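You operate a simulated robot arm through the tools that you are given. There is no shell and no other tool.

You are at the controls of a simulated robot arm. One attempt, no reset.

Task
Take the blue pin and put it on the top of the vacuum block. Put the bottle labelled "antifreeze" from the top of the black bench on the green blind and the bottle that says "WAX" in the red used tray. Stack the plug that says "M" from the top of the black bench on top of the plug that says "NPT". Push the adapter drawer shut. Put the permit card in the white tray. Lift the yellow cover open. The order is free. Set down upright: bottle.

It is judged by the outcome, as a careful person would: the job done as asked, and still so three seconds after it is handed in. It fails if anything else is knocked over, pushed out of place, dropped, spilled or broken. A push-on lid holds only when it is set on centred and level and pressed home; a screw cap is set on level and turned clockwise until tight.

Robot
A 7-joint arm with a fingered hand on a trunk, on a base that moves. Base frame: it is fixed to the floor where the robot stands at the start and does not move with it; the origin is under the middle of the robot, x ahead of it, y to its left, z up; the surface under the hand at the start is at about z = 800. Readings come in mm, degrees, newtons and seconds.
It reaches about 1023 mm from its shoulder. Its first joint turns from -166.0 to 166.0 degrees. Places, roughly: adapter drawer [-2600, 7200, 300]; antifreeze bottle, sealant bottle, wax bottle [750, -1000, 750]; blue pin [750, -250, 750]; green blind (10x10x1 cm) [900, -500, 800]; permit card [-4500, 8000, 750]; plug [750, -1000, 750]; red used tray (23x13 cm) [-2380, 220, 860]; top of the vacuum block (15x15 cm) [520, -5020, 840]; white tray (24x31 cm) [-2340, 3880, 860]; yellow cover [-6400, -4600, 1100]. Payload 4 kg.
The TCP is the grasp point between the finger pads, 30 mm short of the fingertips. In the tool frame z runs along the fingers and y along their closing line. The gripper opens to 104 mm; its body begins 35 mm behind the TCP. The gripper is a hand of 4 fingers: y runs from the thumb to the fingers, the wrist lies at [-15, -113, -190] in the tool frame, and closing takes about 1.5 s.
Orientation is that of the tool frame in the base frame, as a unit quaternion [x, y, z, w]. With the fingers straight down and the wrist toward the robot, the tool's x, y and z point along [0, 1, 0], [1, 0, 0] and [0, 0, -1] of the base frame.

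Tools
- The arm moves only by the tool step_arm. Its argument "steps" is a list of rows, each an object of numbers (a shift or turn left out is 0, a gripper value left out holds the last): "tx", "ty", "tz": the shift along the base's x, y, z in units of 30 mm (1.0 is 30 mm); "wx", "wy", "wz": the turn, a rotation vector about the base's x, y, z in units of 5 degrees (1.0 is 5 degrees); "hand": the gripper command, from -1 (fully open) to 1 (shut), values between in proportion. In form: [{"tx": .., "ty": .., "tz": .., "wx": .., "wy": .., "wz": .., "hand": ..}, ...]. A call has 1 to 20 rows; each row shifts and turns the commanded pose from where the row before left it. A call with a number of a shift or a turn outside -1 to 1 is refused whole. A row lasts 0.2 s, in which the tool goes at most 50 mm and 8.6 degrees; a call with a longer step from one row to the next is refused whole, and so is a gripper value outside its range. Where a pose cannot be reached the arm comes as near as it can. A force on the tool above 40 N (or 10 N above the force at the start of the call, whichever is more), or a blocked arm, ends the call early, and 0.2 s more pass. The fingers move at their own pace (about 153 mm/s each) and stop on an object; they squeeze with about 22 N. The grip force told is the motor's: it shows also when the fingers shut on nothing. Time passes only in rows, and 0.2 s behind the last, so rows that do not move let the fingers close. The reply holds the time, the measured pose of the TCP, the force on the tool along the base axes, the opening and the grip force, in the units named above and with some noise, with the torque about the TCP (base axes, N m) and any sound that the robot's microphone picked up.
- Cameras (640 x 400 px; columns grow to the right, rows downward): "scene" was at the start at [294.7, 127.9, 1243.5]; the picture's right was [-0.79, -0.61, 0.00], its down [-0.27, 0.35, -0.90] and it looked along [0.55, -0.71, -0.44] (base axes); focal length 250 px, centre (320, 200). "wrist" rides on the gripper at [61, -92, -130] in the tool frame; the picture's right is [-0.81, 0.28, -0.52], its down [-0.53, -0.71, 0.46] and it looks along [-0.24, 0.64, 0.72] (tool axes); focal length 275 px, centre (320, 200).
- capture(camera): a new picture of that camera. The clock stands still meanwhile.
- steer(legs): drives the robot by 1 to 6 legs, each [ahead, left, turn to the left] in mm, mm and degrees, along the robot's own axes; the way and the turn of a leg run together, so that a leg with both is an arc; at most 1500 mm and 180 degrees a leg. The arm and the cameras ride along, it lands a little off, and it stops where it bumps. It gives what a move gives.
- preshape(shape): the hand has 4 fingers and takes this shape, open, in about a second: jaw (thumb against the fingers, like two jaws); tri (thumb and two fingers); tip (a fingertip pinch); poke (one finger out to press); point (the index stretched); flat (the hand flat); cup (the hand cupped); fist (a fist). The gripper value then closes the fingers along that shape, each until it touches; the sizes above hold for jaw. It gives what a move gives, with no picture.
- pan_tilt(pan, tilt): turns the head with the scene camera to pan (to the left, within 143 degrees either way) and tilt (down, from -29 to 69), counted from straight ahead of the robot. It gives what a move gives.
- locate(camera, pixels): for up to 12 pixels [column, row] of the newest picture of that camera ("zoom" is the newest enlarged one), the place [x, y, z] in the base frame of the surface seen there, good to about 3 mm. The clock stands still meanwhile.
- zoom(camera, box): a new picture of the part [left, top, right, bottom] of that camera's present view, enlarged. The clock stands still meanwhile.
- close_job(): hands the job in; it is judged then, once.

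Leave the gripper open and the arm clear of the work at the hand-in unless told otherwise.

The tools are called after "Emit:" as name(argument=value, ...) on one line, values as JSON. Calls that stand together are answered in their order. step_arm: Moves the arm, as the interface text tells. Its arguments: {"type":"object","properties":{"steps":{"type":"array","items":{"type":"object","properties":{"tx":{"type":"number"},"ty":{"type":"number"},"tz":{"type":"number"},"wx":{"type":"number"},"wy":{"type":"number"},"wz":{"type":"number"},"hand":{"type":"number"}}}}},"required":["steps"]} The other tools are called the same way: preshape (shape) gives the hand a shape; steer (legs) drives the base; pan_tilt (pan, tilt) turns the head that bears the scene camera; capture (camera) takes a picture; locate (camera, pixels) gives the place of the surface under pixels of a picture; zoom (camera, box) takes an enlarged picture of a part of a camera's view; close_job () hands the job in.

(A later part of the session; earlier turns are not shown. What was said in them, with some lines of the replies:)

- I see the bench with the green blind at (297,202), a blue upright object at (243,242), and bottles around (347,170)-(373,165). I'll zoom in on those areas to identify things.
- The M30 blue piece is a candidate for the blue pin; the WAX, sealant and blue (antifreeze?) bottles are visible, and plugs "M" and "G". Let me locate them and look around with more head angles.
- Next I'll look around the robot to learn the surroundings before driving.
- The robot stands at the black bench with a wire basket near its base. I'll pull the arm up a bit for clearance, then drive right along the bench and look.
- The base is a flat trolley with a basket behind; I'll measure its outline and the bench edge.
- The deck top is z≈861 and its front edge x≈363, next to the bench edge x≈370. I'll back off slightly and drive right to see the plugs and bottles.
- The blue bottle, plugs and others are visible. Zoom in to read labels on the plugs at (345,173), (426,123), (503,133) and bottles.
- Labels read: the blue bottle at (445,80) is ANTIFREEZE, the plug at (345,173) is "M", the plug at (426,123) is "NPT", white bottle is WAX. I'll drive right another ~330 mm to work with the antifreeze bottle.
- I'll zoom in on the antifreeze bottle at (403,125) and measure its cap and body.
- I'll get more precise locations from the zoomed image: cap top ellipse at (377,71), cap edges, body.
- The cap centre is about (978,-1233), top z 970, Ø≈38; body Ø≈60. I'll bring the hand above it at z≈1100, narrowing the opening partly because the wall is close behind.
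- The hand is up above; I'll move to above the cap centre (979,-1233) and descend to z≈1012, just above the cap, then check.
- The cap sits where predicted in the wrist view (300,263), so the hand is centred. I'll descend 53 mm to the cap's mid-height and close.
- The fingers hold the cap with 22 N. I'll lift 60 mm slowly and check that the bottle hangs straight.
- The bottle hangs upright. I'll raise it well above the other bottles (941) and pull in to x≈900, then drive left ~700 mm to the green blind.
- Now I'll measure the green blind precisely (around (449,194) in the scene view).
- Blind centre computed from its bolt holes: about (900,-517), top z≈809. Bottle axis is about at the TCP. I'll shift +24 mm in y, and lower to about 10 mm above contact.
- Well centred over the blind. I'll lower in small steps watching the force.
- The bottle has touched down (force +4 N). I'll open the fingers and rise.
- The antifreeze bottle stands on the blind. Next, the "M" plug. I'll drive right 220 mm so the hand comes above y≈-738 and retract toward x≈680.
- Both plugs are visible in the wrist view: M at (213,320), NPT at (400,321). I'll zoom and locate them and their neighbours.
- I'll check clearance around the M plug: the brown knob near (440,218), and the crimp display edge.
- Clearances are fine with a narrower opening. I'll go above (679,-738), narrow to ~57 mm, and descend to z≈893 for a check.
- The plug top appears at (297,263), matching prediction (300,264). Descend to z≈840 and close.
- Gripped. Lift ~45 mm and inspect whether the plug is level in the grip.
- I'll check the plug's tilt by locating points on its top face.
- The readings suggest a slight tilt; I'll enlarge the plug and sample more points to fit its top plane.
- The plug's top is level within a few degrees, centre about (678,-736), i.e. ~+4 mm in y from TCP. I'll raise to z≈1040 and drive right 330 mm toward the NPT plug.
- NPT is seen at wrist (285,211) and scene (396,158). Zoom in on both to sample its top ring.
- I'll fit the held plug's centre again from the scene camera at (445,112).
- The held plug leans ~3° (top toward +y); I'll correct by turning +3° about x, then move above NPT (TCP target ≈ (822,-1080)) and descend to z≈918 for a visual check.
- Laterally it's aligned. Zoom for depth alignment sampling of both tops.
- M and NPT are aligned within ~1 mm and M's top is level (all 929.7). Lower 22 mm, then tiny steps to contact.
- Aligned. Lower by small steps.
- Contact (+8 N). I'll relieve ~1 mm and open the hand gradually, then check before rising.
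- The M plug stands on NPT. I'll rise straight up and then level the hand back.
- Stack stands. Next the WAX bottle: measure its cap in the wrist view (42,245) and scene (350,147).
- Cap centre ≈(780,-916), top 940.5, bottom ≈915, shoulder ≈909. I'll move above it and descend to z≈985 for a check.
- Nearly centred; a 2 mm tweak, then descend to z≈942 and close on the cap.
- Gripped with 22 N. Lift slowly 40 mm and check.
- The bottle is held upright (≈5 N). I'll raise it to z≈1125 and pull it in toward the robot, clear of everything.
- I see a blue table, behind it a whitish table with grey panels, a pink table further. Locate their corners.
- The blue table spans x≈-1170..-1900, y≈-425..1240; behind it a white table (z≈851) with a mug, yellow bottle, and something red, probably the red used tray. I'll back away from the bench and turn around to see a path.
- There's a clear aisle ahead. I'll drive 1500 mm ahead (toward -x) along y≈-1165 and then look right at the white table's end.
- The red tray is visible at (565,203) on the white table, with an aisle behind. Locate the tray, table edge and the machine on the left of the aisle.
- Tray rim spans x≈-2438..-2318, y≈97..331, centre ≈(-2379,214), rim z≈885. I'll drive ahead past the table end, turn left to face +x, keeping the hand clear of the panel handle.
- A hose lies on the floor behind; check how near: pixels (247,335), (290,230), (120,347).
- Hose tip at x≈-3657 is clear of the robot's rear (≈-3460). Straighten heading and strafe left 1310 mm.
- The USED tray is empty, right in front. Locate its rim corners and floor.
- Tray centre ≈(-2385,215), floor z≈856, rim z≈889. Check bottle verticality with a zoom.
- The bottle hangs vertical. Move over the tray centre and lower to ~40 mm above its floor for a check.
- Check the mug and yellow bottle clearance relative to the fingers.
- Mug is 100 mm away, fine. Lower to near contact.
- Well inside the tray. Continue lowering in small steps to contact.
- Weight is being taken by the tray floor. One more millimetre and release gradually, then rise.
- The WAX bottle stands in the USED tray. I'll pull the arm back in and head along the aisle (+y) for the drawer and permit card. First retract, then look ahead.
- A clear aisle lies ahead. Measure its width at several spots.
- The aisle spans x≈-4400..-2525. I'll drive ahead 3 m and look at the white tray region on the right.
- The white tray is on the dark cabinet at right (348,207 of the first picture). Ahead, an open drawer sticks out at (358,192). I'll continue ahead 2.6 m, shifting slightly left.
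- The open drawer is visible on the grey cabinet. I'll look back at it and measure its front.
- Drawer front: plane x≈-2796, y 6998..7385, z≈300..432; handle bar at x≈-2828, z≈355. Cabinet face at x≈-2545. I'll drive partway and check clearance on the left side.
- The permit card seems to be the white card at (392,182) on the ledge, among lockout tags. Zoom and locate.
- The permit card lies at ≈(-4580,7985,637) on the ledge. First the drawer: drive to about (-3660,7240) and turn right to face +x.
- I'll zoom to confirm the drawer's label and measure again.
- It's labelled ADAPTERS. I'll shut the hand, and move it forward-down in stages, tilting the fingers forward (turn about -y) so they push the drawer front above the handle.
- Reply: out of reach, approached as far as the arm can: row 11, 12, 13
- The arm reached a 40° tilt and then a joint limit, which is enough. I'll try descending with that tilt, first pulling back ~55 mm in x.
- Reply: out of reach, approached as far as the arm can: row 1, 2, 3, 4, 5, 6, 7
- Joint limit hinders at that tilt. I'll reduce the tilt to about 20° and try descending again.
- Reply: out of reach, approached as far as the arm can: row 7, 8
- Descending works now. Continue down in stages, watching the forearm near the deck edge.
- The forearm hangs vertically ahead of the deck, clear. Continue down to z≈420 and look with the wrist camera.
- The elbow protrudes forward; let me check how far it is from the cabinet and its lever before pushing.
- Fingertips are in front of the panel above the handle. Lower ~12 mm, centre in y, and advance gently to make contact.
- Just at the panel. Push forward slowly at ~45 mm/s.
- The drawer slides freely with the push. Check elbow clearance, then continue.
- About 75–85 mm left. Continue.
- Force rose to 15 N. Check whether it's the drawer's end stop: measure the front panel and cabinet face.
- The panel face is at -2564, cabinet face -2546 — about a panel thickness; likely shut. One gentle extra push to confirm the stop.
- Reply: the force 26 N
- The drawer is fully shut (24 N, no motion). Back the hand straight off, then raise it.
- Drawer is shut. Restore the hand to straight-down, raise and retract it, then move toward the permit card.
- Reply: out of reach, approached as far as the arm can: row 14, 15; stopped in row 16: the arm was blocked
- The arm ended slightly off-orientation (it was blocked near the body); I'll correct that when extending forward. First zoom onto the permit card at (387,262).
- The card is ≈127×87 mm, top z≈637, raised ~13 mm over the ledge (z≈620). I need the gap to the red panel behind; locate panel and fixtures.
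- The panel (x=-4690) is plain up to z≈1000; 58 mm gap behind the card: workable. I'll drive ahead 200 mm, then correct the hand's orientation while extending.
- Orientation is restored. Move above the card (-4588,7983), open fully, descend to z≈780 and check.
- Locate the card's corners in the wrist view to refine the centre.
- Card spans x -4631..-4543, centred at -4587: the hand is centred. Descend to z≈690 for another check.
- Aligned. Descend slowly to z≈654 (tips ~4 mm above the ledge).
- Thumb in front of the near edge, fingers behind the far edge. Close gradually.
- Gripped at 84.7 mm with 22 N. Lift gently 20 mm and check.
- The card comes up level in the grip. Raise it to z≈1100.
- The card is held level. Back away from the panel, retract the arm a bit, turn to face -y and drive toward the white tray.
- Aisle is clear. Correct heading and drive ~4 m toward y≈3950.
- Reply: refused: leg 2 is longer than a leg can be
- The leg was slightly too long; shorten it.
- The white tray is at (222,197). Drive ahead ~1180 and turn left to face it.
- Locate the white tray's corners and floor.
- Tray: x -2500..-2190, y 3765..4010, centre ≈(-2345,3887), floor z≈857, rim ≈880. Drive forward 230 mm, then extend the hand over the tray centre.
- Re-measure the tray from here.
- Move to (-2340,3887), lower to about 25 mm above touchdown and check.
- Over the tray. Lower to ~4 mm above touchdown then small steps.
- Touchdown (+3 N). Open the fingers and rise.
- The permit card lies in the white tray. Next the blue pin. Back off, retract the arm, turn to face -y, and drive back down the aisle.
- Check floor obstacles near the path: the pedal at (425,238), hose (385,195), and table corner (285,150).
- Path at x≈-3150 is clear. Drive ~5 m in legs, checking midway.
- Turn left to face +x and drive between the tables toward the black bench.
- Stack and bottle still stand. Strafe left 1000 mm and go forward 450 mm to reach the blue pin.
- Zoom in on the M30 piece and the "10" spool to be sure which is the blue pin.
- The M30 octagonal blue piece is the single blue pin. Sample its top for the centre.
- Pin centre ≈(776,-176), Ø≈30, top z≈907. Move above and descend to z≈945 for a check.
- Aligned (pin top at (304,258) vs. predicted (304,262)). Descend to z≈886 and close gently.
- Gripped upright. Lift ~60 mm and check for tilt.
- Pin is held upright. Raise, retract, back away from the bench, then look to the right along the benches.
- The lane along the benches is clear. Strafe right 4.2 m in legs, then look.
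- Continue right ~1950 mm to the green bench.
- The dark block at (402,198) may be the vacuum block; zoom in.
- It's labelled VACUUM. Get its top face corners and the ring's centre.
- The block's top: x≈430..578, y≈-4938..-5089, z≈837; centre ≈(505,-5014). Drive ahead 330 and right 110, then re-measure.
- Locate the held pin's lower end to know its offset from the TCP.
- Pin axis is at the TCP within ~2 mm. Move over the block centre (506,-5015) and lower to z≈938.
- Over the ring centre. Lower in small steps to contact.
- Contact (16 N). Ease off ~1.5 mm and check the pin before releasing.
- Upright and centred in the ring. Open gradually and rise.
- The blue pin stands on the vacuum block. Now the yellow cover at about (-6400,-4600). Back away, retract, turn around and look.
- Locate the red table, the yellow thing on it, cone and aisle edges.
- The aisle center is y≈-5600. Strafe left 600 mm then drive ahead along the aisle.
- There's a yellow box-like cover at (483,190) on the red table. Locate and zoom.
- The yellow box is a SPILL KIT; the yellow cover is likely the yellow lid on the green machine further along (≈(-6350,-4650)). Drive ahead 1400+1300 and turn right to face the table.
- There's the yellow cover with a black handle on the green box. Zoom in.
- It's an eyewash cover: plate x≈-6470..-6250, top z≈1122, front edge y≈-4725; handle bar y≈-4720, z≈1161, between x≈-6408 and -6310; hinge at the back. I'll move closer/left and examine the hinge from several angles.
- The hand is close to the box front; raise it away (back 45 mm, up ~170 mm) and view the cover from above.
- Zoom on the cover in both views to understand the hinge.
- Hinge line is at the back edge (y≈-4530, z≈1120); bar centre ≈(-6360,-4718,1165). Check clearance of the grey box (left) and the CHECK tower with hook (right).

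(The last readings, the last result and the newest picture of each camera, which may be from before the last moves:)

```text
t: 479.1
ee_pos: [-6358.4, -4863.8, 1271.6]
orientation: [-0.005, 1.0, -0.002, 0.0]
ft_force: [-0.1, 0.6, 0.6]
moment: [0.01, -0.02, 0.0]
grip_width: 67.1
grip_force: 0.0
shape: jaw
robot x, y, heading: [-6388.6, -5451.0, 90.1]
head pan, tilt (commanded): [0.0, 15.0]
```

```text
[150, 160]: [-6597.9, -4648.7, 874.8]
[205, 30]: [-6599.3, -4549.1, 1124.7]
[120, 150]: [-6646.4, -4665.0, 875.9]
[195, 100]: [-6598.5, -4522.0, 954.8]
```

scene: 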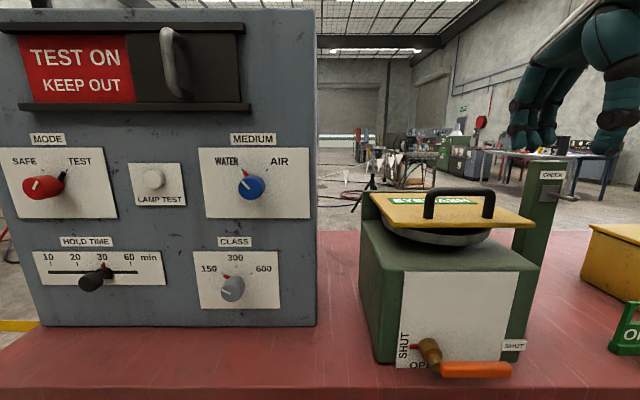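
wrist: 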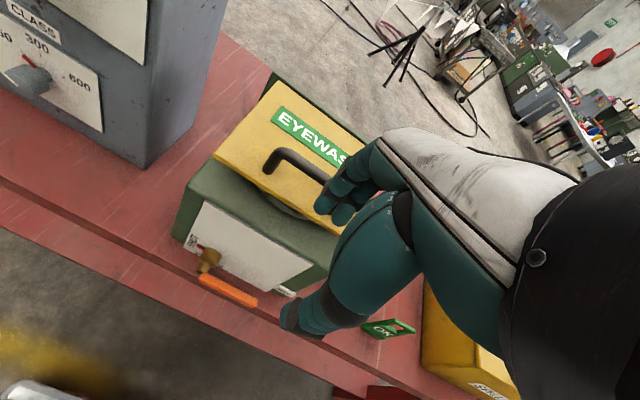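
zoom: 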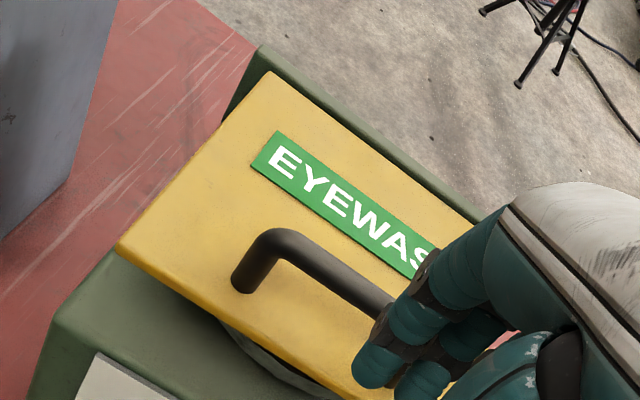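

Clearances fine. Drive forward 90 mm, then bring the hand above the handle (-6364,-4713) at z≈1215 and check.

Emit:
steer(legs=[[90, 0, 0]])

Emit:
step_arm(steps=[{"ty": 0.7}, {"ty": 0.7}, {"ty": 0.6, "tx": -0.1}, {"tx": -0.1, "tz": -0.6}, {"tz": -0.6}, {"tz": -0.6}, {}])

Emit:
capture(camera="wrist")

Emit:
capture(camera="scene")

```text
t: 480.2
ee_pos: [-6359.1, -4775.3, 1271.5]
orientation: [-0.006, 1.0, -0.001, 0.001]
ft_force: [0.3, 0.0, 0.7]
moment: [0.01, -0.02, 0.0]
grip_width: 67.3
grip_force: 0.0
shape: jaw
robot x, y, heading: [-6386.5, -5362.2, 90.3]
head pan, tilt (commanded): [0.0, 15.0]
```

```text
t: 481.8
ee_pos: [-6366.0, -4714.2, 1218.3]
orientation: [-0.006, 1.0, -0.001, 0.0]
ft_force: [0.3, 0.2, -0.6]
moment: [-0.01, -0.04, 0.02]
grip_width: 67.2
grip_force: 0.1
shape: jaw
robot x, y, heading: [-6392.2, -5360.2, 90.4]
head pan, tilt (commanded): [0.0, 15.0]
```

```text
taken
```

wrist: 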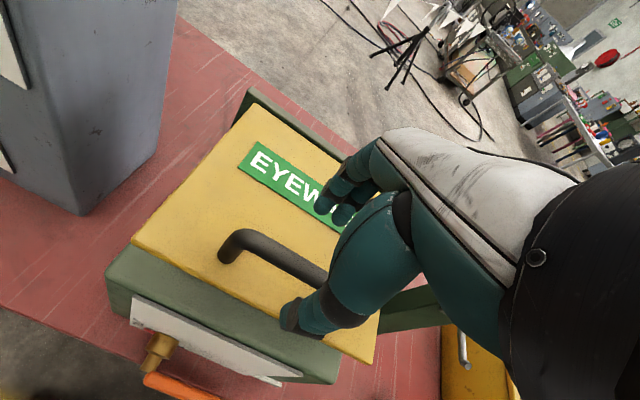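

```text
taken
```

scene: 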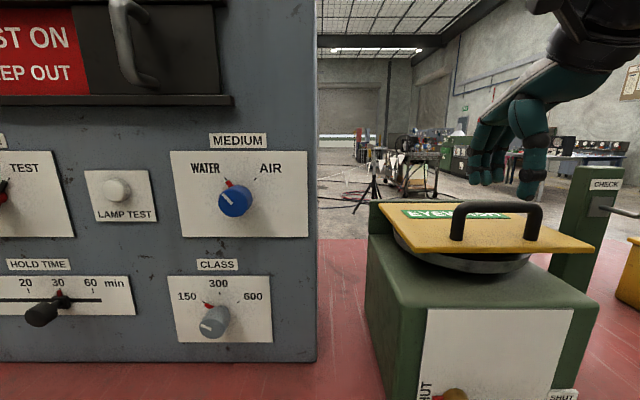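

The bar passes through the predicted grasp point. Descend to z≈1160 and close on the bar.

Emit:
step_arm(steps=[{"tz": -0.6}, {"tz": -0.6}, {"tz": -0.5}, {"tz": -0.2}, {}, {"hand": 0}, {"hand": 0.3}, {"hand": 0.6}, {"hand": 1}, {"hand": 1}, {"hand": 1}, {"hand": 1}])

Emit:
capture(camera="wrist")

Emit:
capture(camera="scene")

```text
t: 484.4
ee_pos: [-6365.6, -4714.9, 1160.6]
orientation: [-0.007, 1.0, -0.001, 0.0]
ft_force: [-0.7, -3.2, -0.5]
moment: [0.05, 0.02, 0.01]
grip_width: 0.1
grip_force: 21.8
shape: jaw
robot x, y, heading: [-6392.3, -5362.7, 90.4]
head pan, tilt (commanded): [0.0, 15.0]
```

```text
taken
```

wrist: 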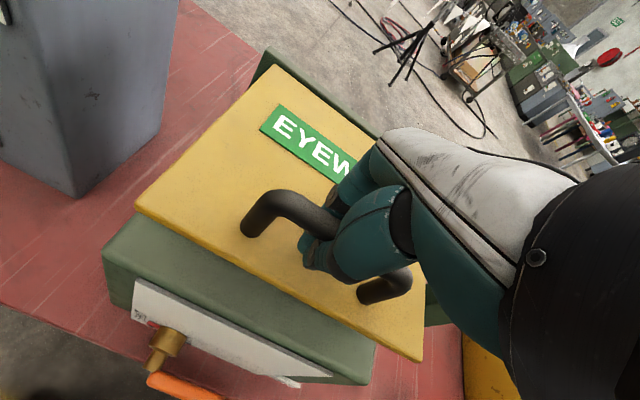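

```text
taken
```

scene: 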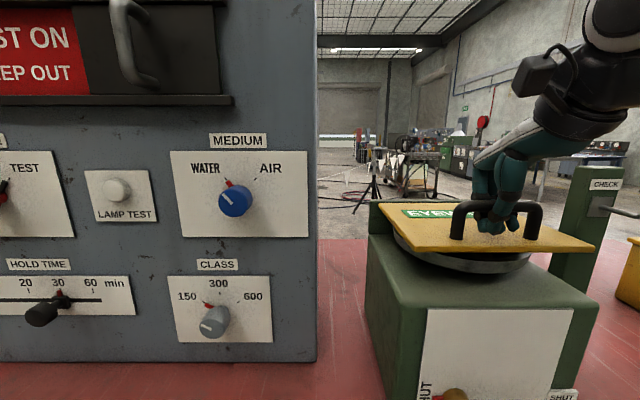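

The fingers close around (cage) the bar. Lift along the hinge arc to about 40° first.

Emit:
step_arm(steps=[{"ty": 0.18, "tz": 0.52}, {"ty": 0.18, "tz": 0.52}, {"ty": 0.27, "tz": 0.48}, {"ty": 0.27, "tz": 0.48}, {"ty": 0.35, "tz": 0.42}, {"ty": 0.35, "tz": 0.42}])

Emit:
capture(camera="scene")

Emit:
capture(camera="wrist")

```text
t: 485.8
ee_pos: [-6365.6, -4664.3, 1245.6]
orientation: [-0.006, 1.0, -0.003, 0.0]
ft_force: [-2.2, 2.0, -5.1]
moment: [-0.02, 0.02, 0.02]
grip_width: 0.0
grip_force: 22.1
shape: jaw
robot x, y, heading: [-6390.3, -5360.4, 90.2]
head pan, tilt (commanded): [0.0, 15.0]
```

```text
taken
```

scene: 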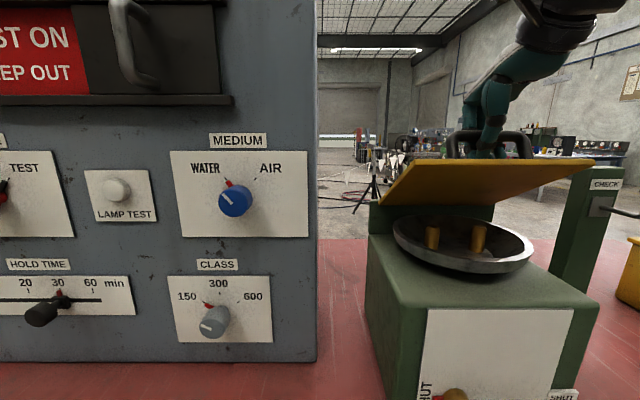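

```text
taken
```

wrist: 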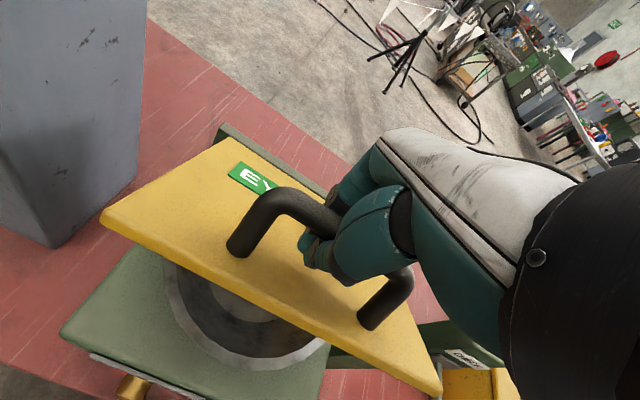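

The cover opens along the arc. Continue to ~60°.

Emit:
step_arm(steps=[{"ty": 0.42, "tz": 0.36}, {"ty": 0.42, "tz": 0.36}, {"ty": 0.47, "tz": 0.28}, {"ty": 0.47, "tz": 0.28}, {"ty": 0.51, "tz": 0.19}, {"ty": 0.51, "tz": 0.19}])

Emit:
capture(camera="scene")

Emit:
capture(camera="wrist")

```text
t: 487.2
ee_pos: [-6365.9, -4580.1, 1296.7]
orientation: [-0.005, 1.0, -0.002, 0.0]
ft_force: [-0.2, 1.8, -7.0]
moment: [-0.09, 0.01, -0.01]
grip_width: 0.1
grip_force: 22.1
shape: jaw
robot x, y, heading: [-6390.1, -5360.5, 90.5]
head pan, tilt (commanded): [0.0, 15.0]
```

```text
taken
```

scene: 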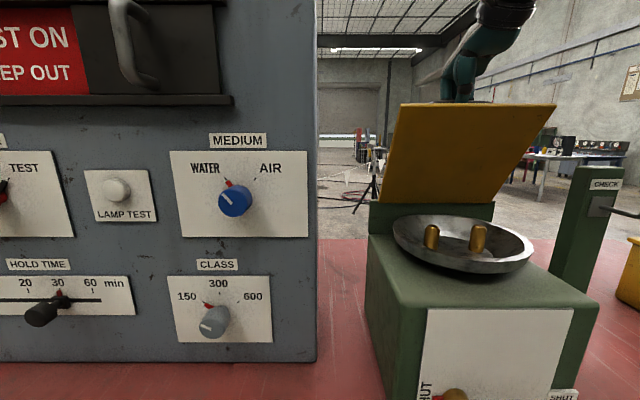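

```text
taken
```

wrist: 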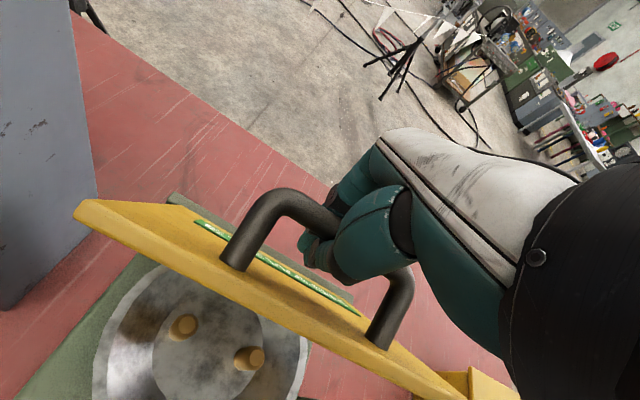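

Nearly 60°. As the plate edge gets close to the palm, I'll tilt the hand gradually (fingers toward the robot) while continuing to ~80°.

Emit:
step_arm(steps=[{"ty": 0.54, "tz": 0.1, "wx": -1}, {"ty": 0.54, "tz": 0.1, "wx": -1}, {"ty": 0.55, "tz": 0.0, "wx": -1}, {"ty": 0.55, "tz": 0.0, "wx": -1}])

Emit:
capture(camera="scene")

Emit:
capture(camera="wrist")

```text
t: 488.2
ee_pos: [-6365.4, -4516.6, 1302.3]
orientation: [-0.006, 0.984, -0.176, -0.002]
ft_force: [-0.1, -0.7, -2.0]
moment: [0.02, 0.0, 0.0]
grip_width: 0.0
grip_force: 22.5
shape: jaw
robot x, y, heading: [-6390.6, -5358.6, 90.7]
head pan, tilt (commanded): [0.0, 15.0]
```

```text
taken
```

scene: 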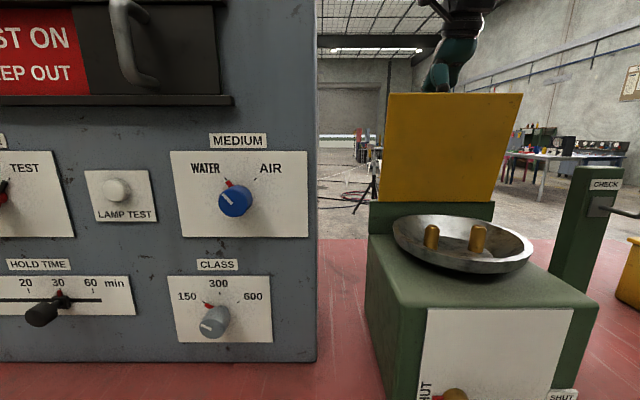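

```text
taken
```

wrist: 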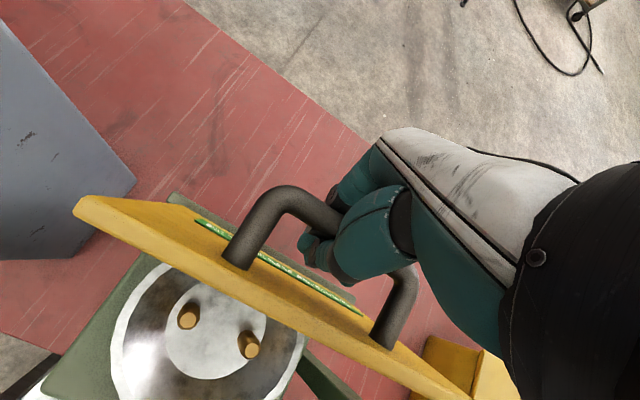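

About 80° now. Continue past vertical to ~100°.

Emit:
step_arm(steps=[{"ty": 0.54, "tz": -0.09, "wx": -1}, {"ty": 0.54, "tz": -0.09, "wx": -1}, {"ty": 0.52, "tz": -0.18, "wx": -1}, {"ty": 0.52, "tz": -0.18, "wx": -1}])

Emit:
capture(camera="scene")

Emit:
capture(camera="wrist")

```text
t: 489.2
ee_pos: [-6365.9, -4465.3, 1282.1]
orientation: [-0.005, 0.946, -0.324, -0.003]
ft_force: [0.5, 0.2, 0.4]
moment: [-0.01, 0.0, 0.02]
grip_width: 0.0
grip_force: 22.1
shape: jaw
out of reach, approached as far as the arm can: row 4
robot x, y, heading: [-6386.6, -5361.6, 90.3]
head pan, tilt (commanded): [0.0, 15.0]
```

```text
taken
```

scene: 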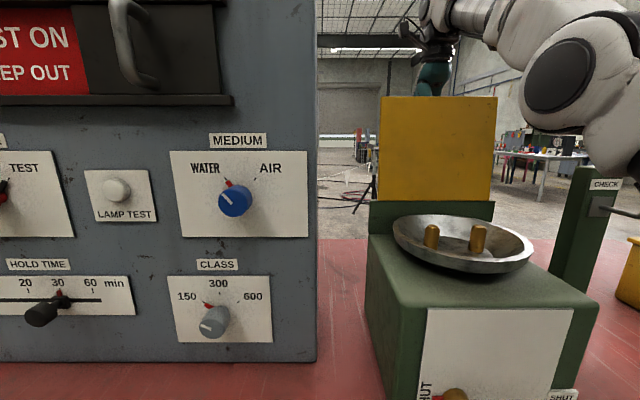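

```text
taken
```

wrist: 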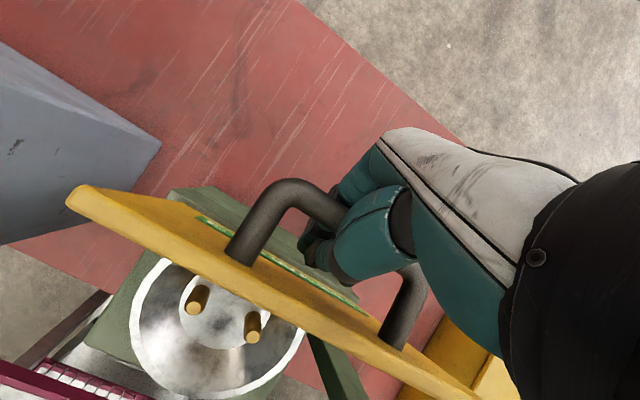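

Out-of-reach notice on the last row. Check the lid's angle and the elbow's clearance from the CHECK tower.

Emit:
locate(camera="scene", pixels=[[420, 102], [420, 150], [420, 195], [480, 110], [480, 190], [400, 110], [400, 190], [550, 130], [600, 170], [625, 160], [530, 60], [590, 205]])

```text
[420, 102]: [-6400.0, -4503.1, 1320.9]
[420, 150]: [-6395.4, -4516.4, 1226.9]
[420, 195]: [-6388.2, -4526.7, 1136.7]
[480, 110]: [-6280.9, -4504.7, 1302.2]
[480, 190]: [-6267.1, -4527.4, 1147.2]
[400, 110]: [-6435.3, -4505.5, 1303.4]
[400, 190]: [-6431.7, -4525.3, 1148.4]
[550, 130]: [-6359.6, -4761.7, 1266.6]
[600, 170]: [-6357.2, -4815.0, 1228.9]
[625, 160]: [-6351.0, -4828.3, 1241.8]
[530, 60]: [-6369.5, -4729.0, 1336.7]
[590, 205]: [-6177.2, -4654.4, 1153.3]
```

The lid is at about 97°, past vertical. Try a bit further without more tilting.

Emit:
step_arm(steps=[{"ty": 0.4, "tz": -0.12, "wx": 0.4}, {"ty": 0.4, "tz": -0.15, "wx": 0.4}])

Emit:
capture(camera="scene")

Emit:
locate(camera="scene", pixels=[[420, 105], [420, 150], [420, 195], [480, 110], [480, 190], [400, 110], [400, 190], [550, 130]])

```text
t: 489.8
ee_pos: [-6366.3, -4454.3, 1278.3]
orientation: [-0.005, 0.951, -0.31, -0.001]
ft_force: [1.0, -2.1, -1.3]
moment: [0.04, -0.01, 0.04]
grip_width: 0.0
grip_force: 22.3
shape: jaw
out of reach, approached as far as the arm can: row 1
robot x, y, heading: [-6391.2, -5361.2, 90.6]
head pan, tilt (commanded): [0.0, 15.0]
```

```text
taken
```

scene: 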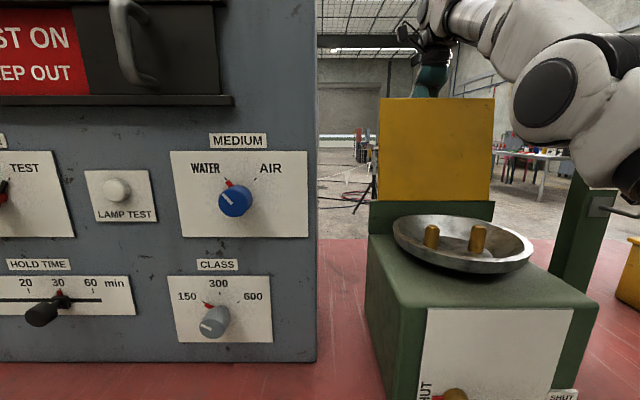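

```text
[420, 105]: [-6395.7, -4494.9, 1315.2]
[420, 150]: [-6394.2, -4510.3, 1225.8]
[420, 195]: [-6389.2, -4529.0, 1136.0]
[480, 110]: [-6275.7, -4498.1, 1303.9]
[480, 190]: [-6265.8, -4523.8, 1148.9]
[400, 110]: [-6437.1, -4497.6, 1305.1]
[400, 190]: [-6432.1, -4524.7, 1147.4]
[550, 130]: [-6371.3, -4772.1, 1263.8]
```

Now ~101°. One more small push to see whether the stop is reached.

Emit:
step_arm(steps=[{"ty": 0.35, "tz": -0.15, "wx": 0.5}, {"ty": 0.35, "tz": -0.15, "wx": 0.5}, {}])

Emit:
capture(camera="wrist")

Emit:
capture(camera="scene")

Emit:
locate(camera="scene", pixels=[[420, 110], [420, 150], [420, 195], [480, 110], [480, 190], [400, 110], [400, 190], [550, 130]])

```text
t: 490.4
ee_pos: [-6366.8, -4446.4, 1277.3]
orientation: [-0.007, 0.959, -0.285, -0.001]
ft_force: [0.7, -34.1, 1.2]
moment: [0.64, 0.01, 0.05]
grip_width: 0.1
grip_force: 22.0
shape: jaw
robot x, y, heading: [-6392.0, -5360.9, 90.1]
head pan, tilt (commanded): [0.0, 15.0]
stopped in row 2: the force on the tool passed its limit at 46 N (the readings are from after the stop); the commanded pose is now the measured one
```

```text
taken
```

wrist: 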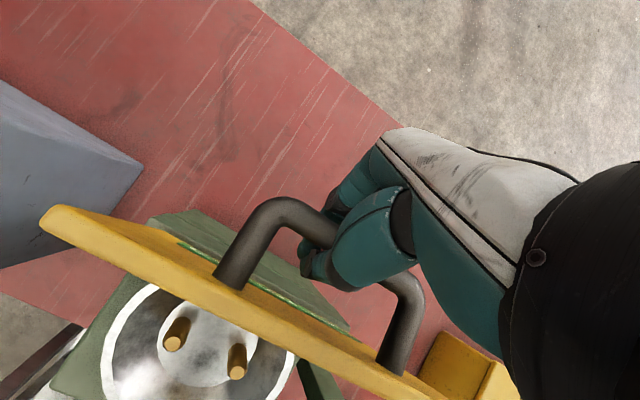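

```text
taken
```

scene: 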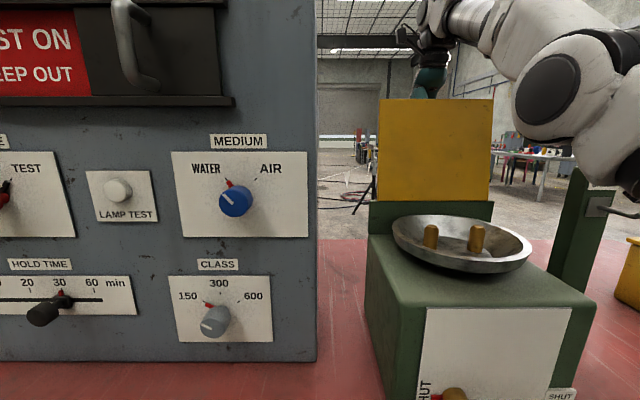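

```text
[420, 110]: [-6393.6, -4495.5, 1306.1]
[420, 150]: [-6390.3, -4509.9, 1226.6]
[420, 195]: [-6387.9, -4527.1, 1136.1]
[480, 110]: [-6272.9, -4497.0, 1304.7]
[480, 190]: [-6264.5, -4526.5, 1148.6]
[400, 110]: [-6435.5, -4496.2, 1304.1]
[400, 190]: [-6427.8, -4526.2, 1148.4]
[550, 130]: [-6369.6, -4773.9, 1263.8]
```

The end stop is reached (46 N at ~101°): the cover is fully open. Relax the push, then open the fingers just enough to clear the bar.

Emit:
step_arm(steps=[{"ty": -0.08}, {"ty": -0.05}, {}])

Emit:
step_arm(steps=[{"hand": 0.7}, {"hand": 0.5}, {"hand": 0.35}, {"hand": 0.3}, {}])

Emit:
capture(camera="wrist")

Emit:
capture(camera="scene")

```text
t: 491.1
ee_pos: [-6366.5, -4446.1, 1275.9]
orientation: [-0.006, 0.959, -0.284, -0.002]
ft_force: [0.4, -23.5, 11.2]
moment: [0.39, 0.01, 0.01]
grip_width: 0.0
grip_force: 22.0
shape: jaw
robot x, y, heading: [-6390.4, -5366.0, 90.5]
head pan, tilt (commanded): [0.0, 15.0]
```

```text
t: 492.4
ee_pos: [-6366.6, -4445.8, 1274.0]
orientation: [-0.007, 0.958, -0.286, -0.002]
ft_force: [-0.3, 1.0, -0.4]
moment: [0.03, -0.02, 0.02]
grip_width: 36.2
grip_force: 0.0
shape: jaw
robot x, y, heading: [-6391.7, -5360.7, 90.4]
head pan, tilt (commanded): [0.0, 15.0]
```

```text
taken
```

wrist: 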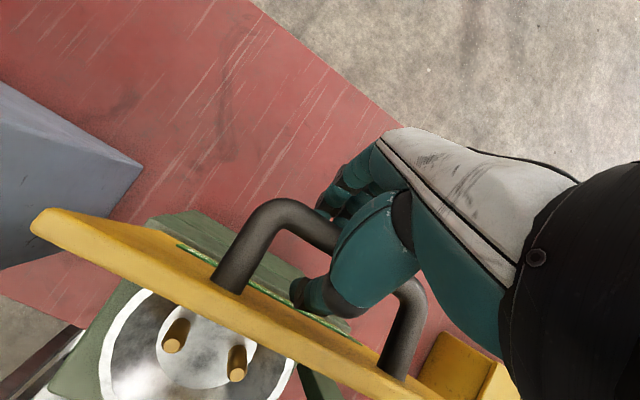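

```text
taken
```

scene: 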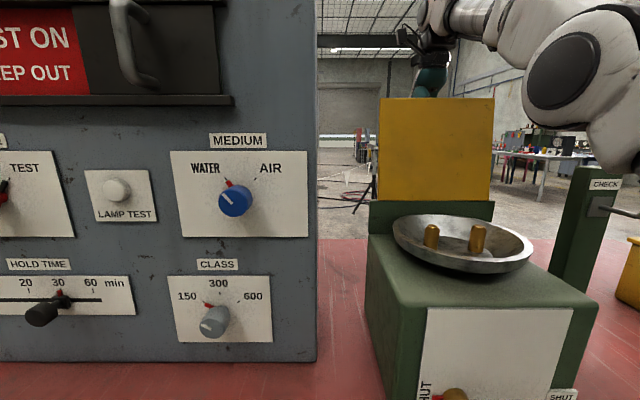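

Released with no force on it. Withdraw along the finger axis (forward-up) in small steps so the fingers slide off the bar.

Emit:
step_arm(steps=[{"ty": 0.22, "tz": 0.34}, {"ty": 0.22, "tz": 0.34}, {}])

Emit:
capture(camera="wrist")

```text
t: 493.1
ee_pos: [-6366.3, -4443.8, 1273.8]
orientation: [-0.007, 0.958, -0.285, -0.002]
ft_force: [0.2, -0.2, -1.0]
moment: [-0.03, 0.01, -0.01]
grip_width: 36.0
grip_force: 0.1
shape: jaw
out of reach, approached as far as the arm can: row 1, 2
robot x, y, heading: [-6388.7, -5358.8, 90.4]
head pan, tilt (commanded): [0.0, 15.0]
```

```text
taken
```

wrist: 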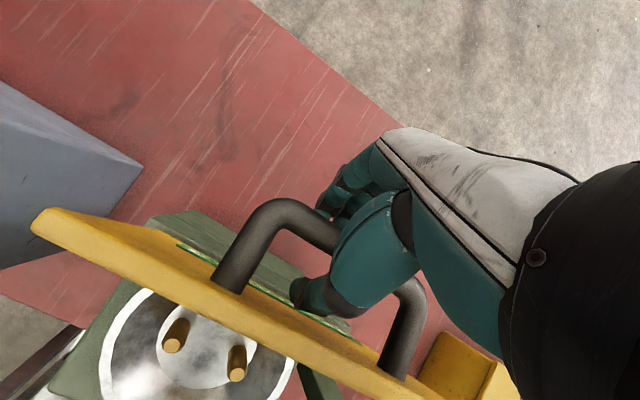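

The arm is at a wrist limit in that direction. I'll withdraw by combining small upward moves with un-tilting, keeping the bar between thumb and fingers.

Emit:
step_arm(steps=[{"ty": 0.04, "tz": 0.24, "wx": 0.5}, {"ty": 0.04, "tz": 0.24, "wx": 0.5}, {"ty": 0.04, "tz": 0.25, "wx": 0.6}, {}])

Emit:
capture(camera="wrist")

Emit:
capture(camera="scene")

```text
t: 494.1
ee_pos: [-6365.5, -4442.0, 1296.3]
orientation: [-0.007, 0.976, -0.218, -0.001]
ft_force: [-0.1, 0.2, 0.1]
moment: [0.03, -0.02, 0.0]
grip_width: 36.0
grip_force: 0.1
shape: jaw
robot x, y, heading: [-6390.2, -5361.6, 90.5]
head pan, tilt (commanded): [0.0, 15.0]
```

```text
taken
```

wrist: 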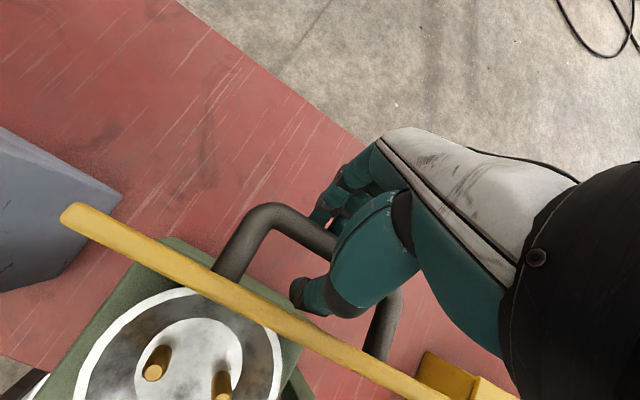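

```text
taken
```

scene: 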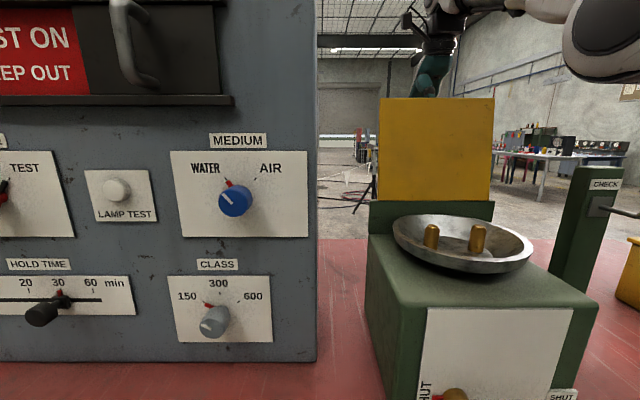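

It's coming off cleanly with no force. Continue the withdrawal.

Emit:
step_arm(steps=[{"ty": 0.05, "tz": 0.27, "wx": 0.8}, {"ty": 0.05, "tz": 0.27, "wx": 0.8}, {"ty": -0.05, "tz": 0.3, "wx": 0.7}, {"ty": -0.05, "tz": 0.3, "wx": 0.7}, {}])

Emit:
capture(camera="wrist")

Emit:
capture(camera="scene")

```text
t: 495.4
ee_pos: [-6364.9, -4440.6, 1331.1]
orientation: [-0.006, 0.996, -0.088, -0.001]
ft_force: [-0.1, -0.1, -0.2]
moment: [0.04, 0.03, 0.01]
grip_width: 36.2
grip_force: 0.0
shape: jaw
robot x, y, heading: [-6389.5, -5364.5, 90.2]
head pan, tilt (commanded): [0.0, 15.0]
```

```text
taken
```

wrist: 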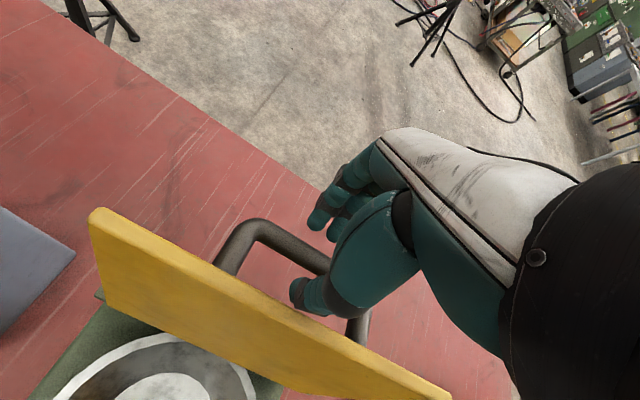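

```text
taken
```

scene: 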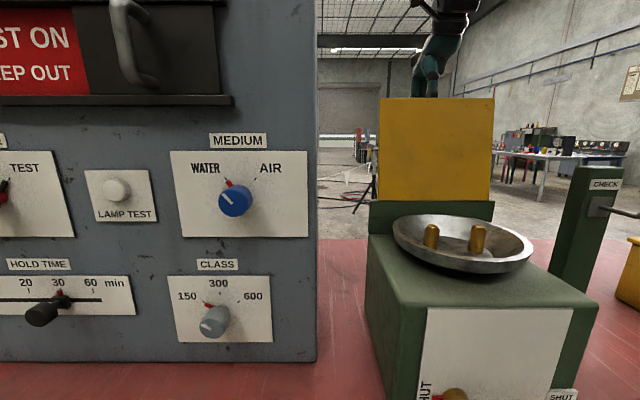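

Fingertips are now above the bar. Rise straight up ~100 mm.

Emit:
step_arm(steps=[{"tz": 0.4}, {"tz": 0.5}, {"tz": 0.6}, {"tz": 0.8}, {"tz": 1}, {}])

Emit:
capture(camera="wrist")

Emit:
capture(camera="scene")

```text
t: 496.8
ee_pos: [-6363.9, -4461.0, 1414.8]
orientation: [-0.008, 0.996, -0.088, -0.001]
ft_force: [-0.1, -0.1, 0.8]
moment: [-0.01, -0.04, -0.02]
grip_width: 35.9
grip_force: 0.0
shape: jaw
out of reach, approached as far as the arm can: row 5
robot x, y, heading: [-6391.6, -5363.3, 90.3]
head pan, tilt (commanded): [0.0, 15.0]
```

```text
taken
```

wrist: 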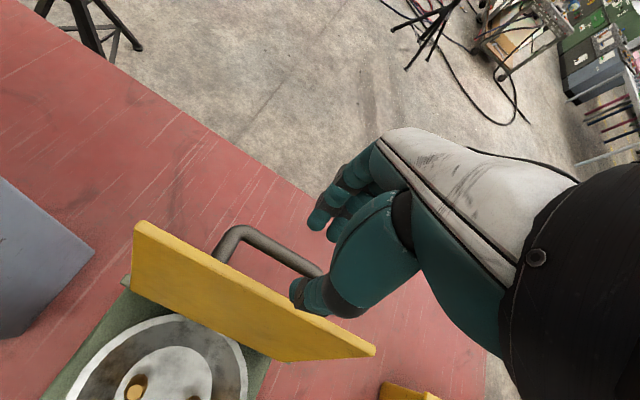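

```text
taken
```

scene: 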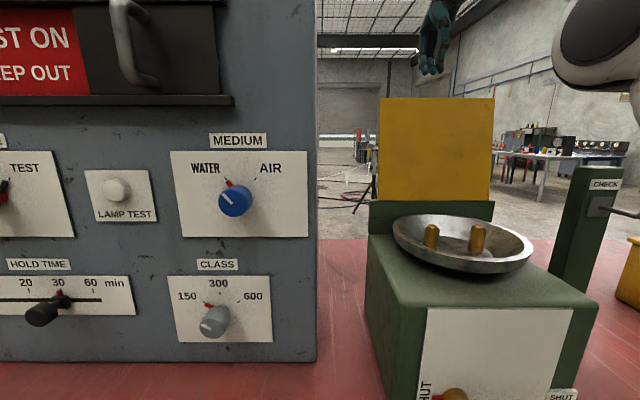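

Clear of the cover by 60 mm. Back the robot away and verify the cover stays open.

Emit:
steer(legs=[[-450, 0, 0]])

Emit:
step_arm(steps=[{"hand": -1}, {"hand": -1}, {"ty": -0.5}, {"ty": -0.5}, {}, {}])

Emit:
capture(camera="scene")

```text
t: 499.4
ee_pos: [-6364.0, -4905.4, 1414.2]
orientation: [-0.009, 0.996, -0.089, 0.0]
ft_force: [0.0, -0.7, 0.2]
moment: [0.01, 0.03, 0.02]
grip_width: 36.0
grip_force: 0.1
shape: jaw
robot x, y, heading: [-6387.4, -5807.3, 90.4]
head pan, tilt (commanded): [0.0, 15.0]
```

```text
t: 500.9
ee_pos: [-6366.3, -4924.6, 1427.0]
orientation: [-0.009, 0.996, -0.089, 0.0]
ft_force: [0.1, 0.0, -0.2]
moment: [0.01, -0.01, -0.01]
grip_width: 103.8
grip_force: 0.0
shape: jaw
out of reach, approached as far as the arm can: row 3, 4
robot x, y, heading: [-6390.7, -5810.8, 90.3]
head pan, tilt (commanded): [0.0, 15.0]
```

```text
taken
```

scene: 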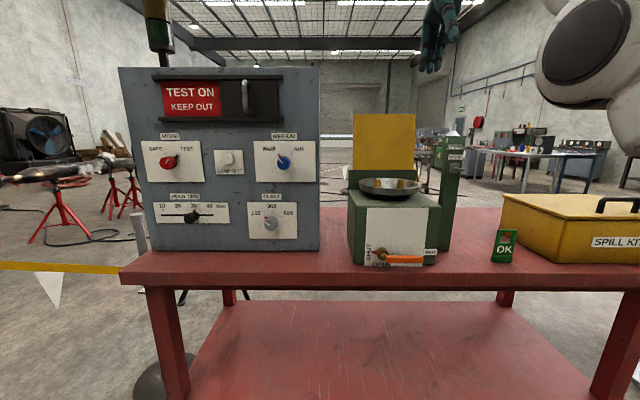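

The cover stays open, the gripper is open and the arm is clear. All parts are done: antifreeze on the blind, WAX in the USED tray, M on NPT, drawer shut, permit card in the white tray, blue pin on the vacuum block, cover open. I hand the job in.

Emit:
close_job()

```text
The job is handed in.
```

I finished all seven parts and handed the job in. The hand-in reply only confirmed receipt, so I don't have a verdict yet. I checked each part on camera right after doing it, and nothing was knocked over or pushed out of place in anything I saw.

| Task | Final state |
|---|---|
| Antifreeze bottle | Upright on the green blind |
| WAX bottle | Upright in the red used tray |
| "M" plug | Stacked on the "NPT" plug; still standing when I passed later |
| Adapter drawer | Pushed to its stop, fully shut |
| Permit card | Lying in the white tray |
| Blue pin | Upright, centred on the vacuum block |
| Yellow cover | Open at about 101°, against its stop, and stayed open after release |

- **Which pin:** nothing is labelled "blue pin". I used the blue octagonal piece marked M30, not the blue "10" piece in the rack beside it.
- **Which cover:** I took the yellow cover to be the hinged eyewash lid at the given spot. The yellow spill-kit box on the same table I left alone.

At hand-in the gripper was open, and the robot was backed clear of the table.
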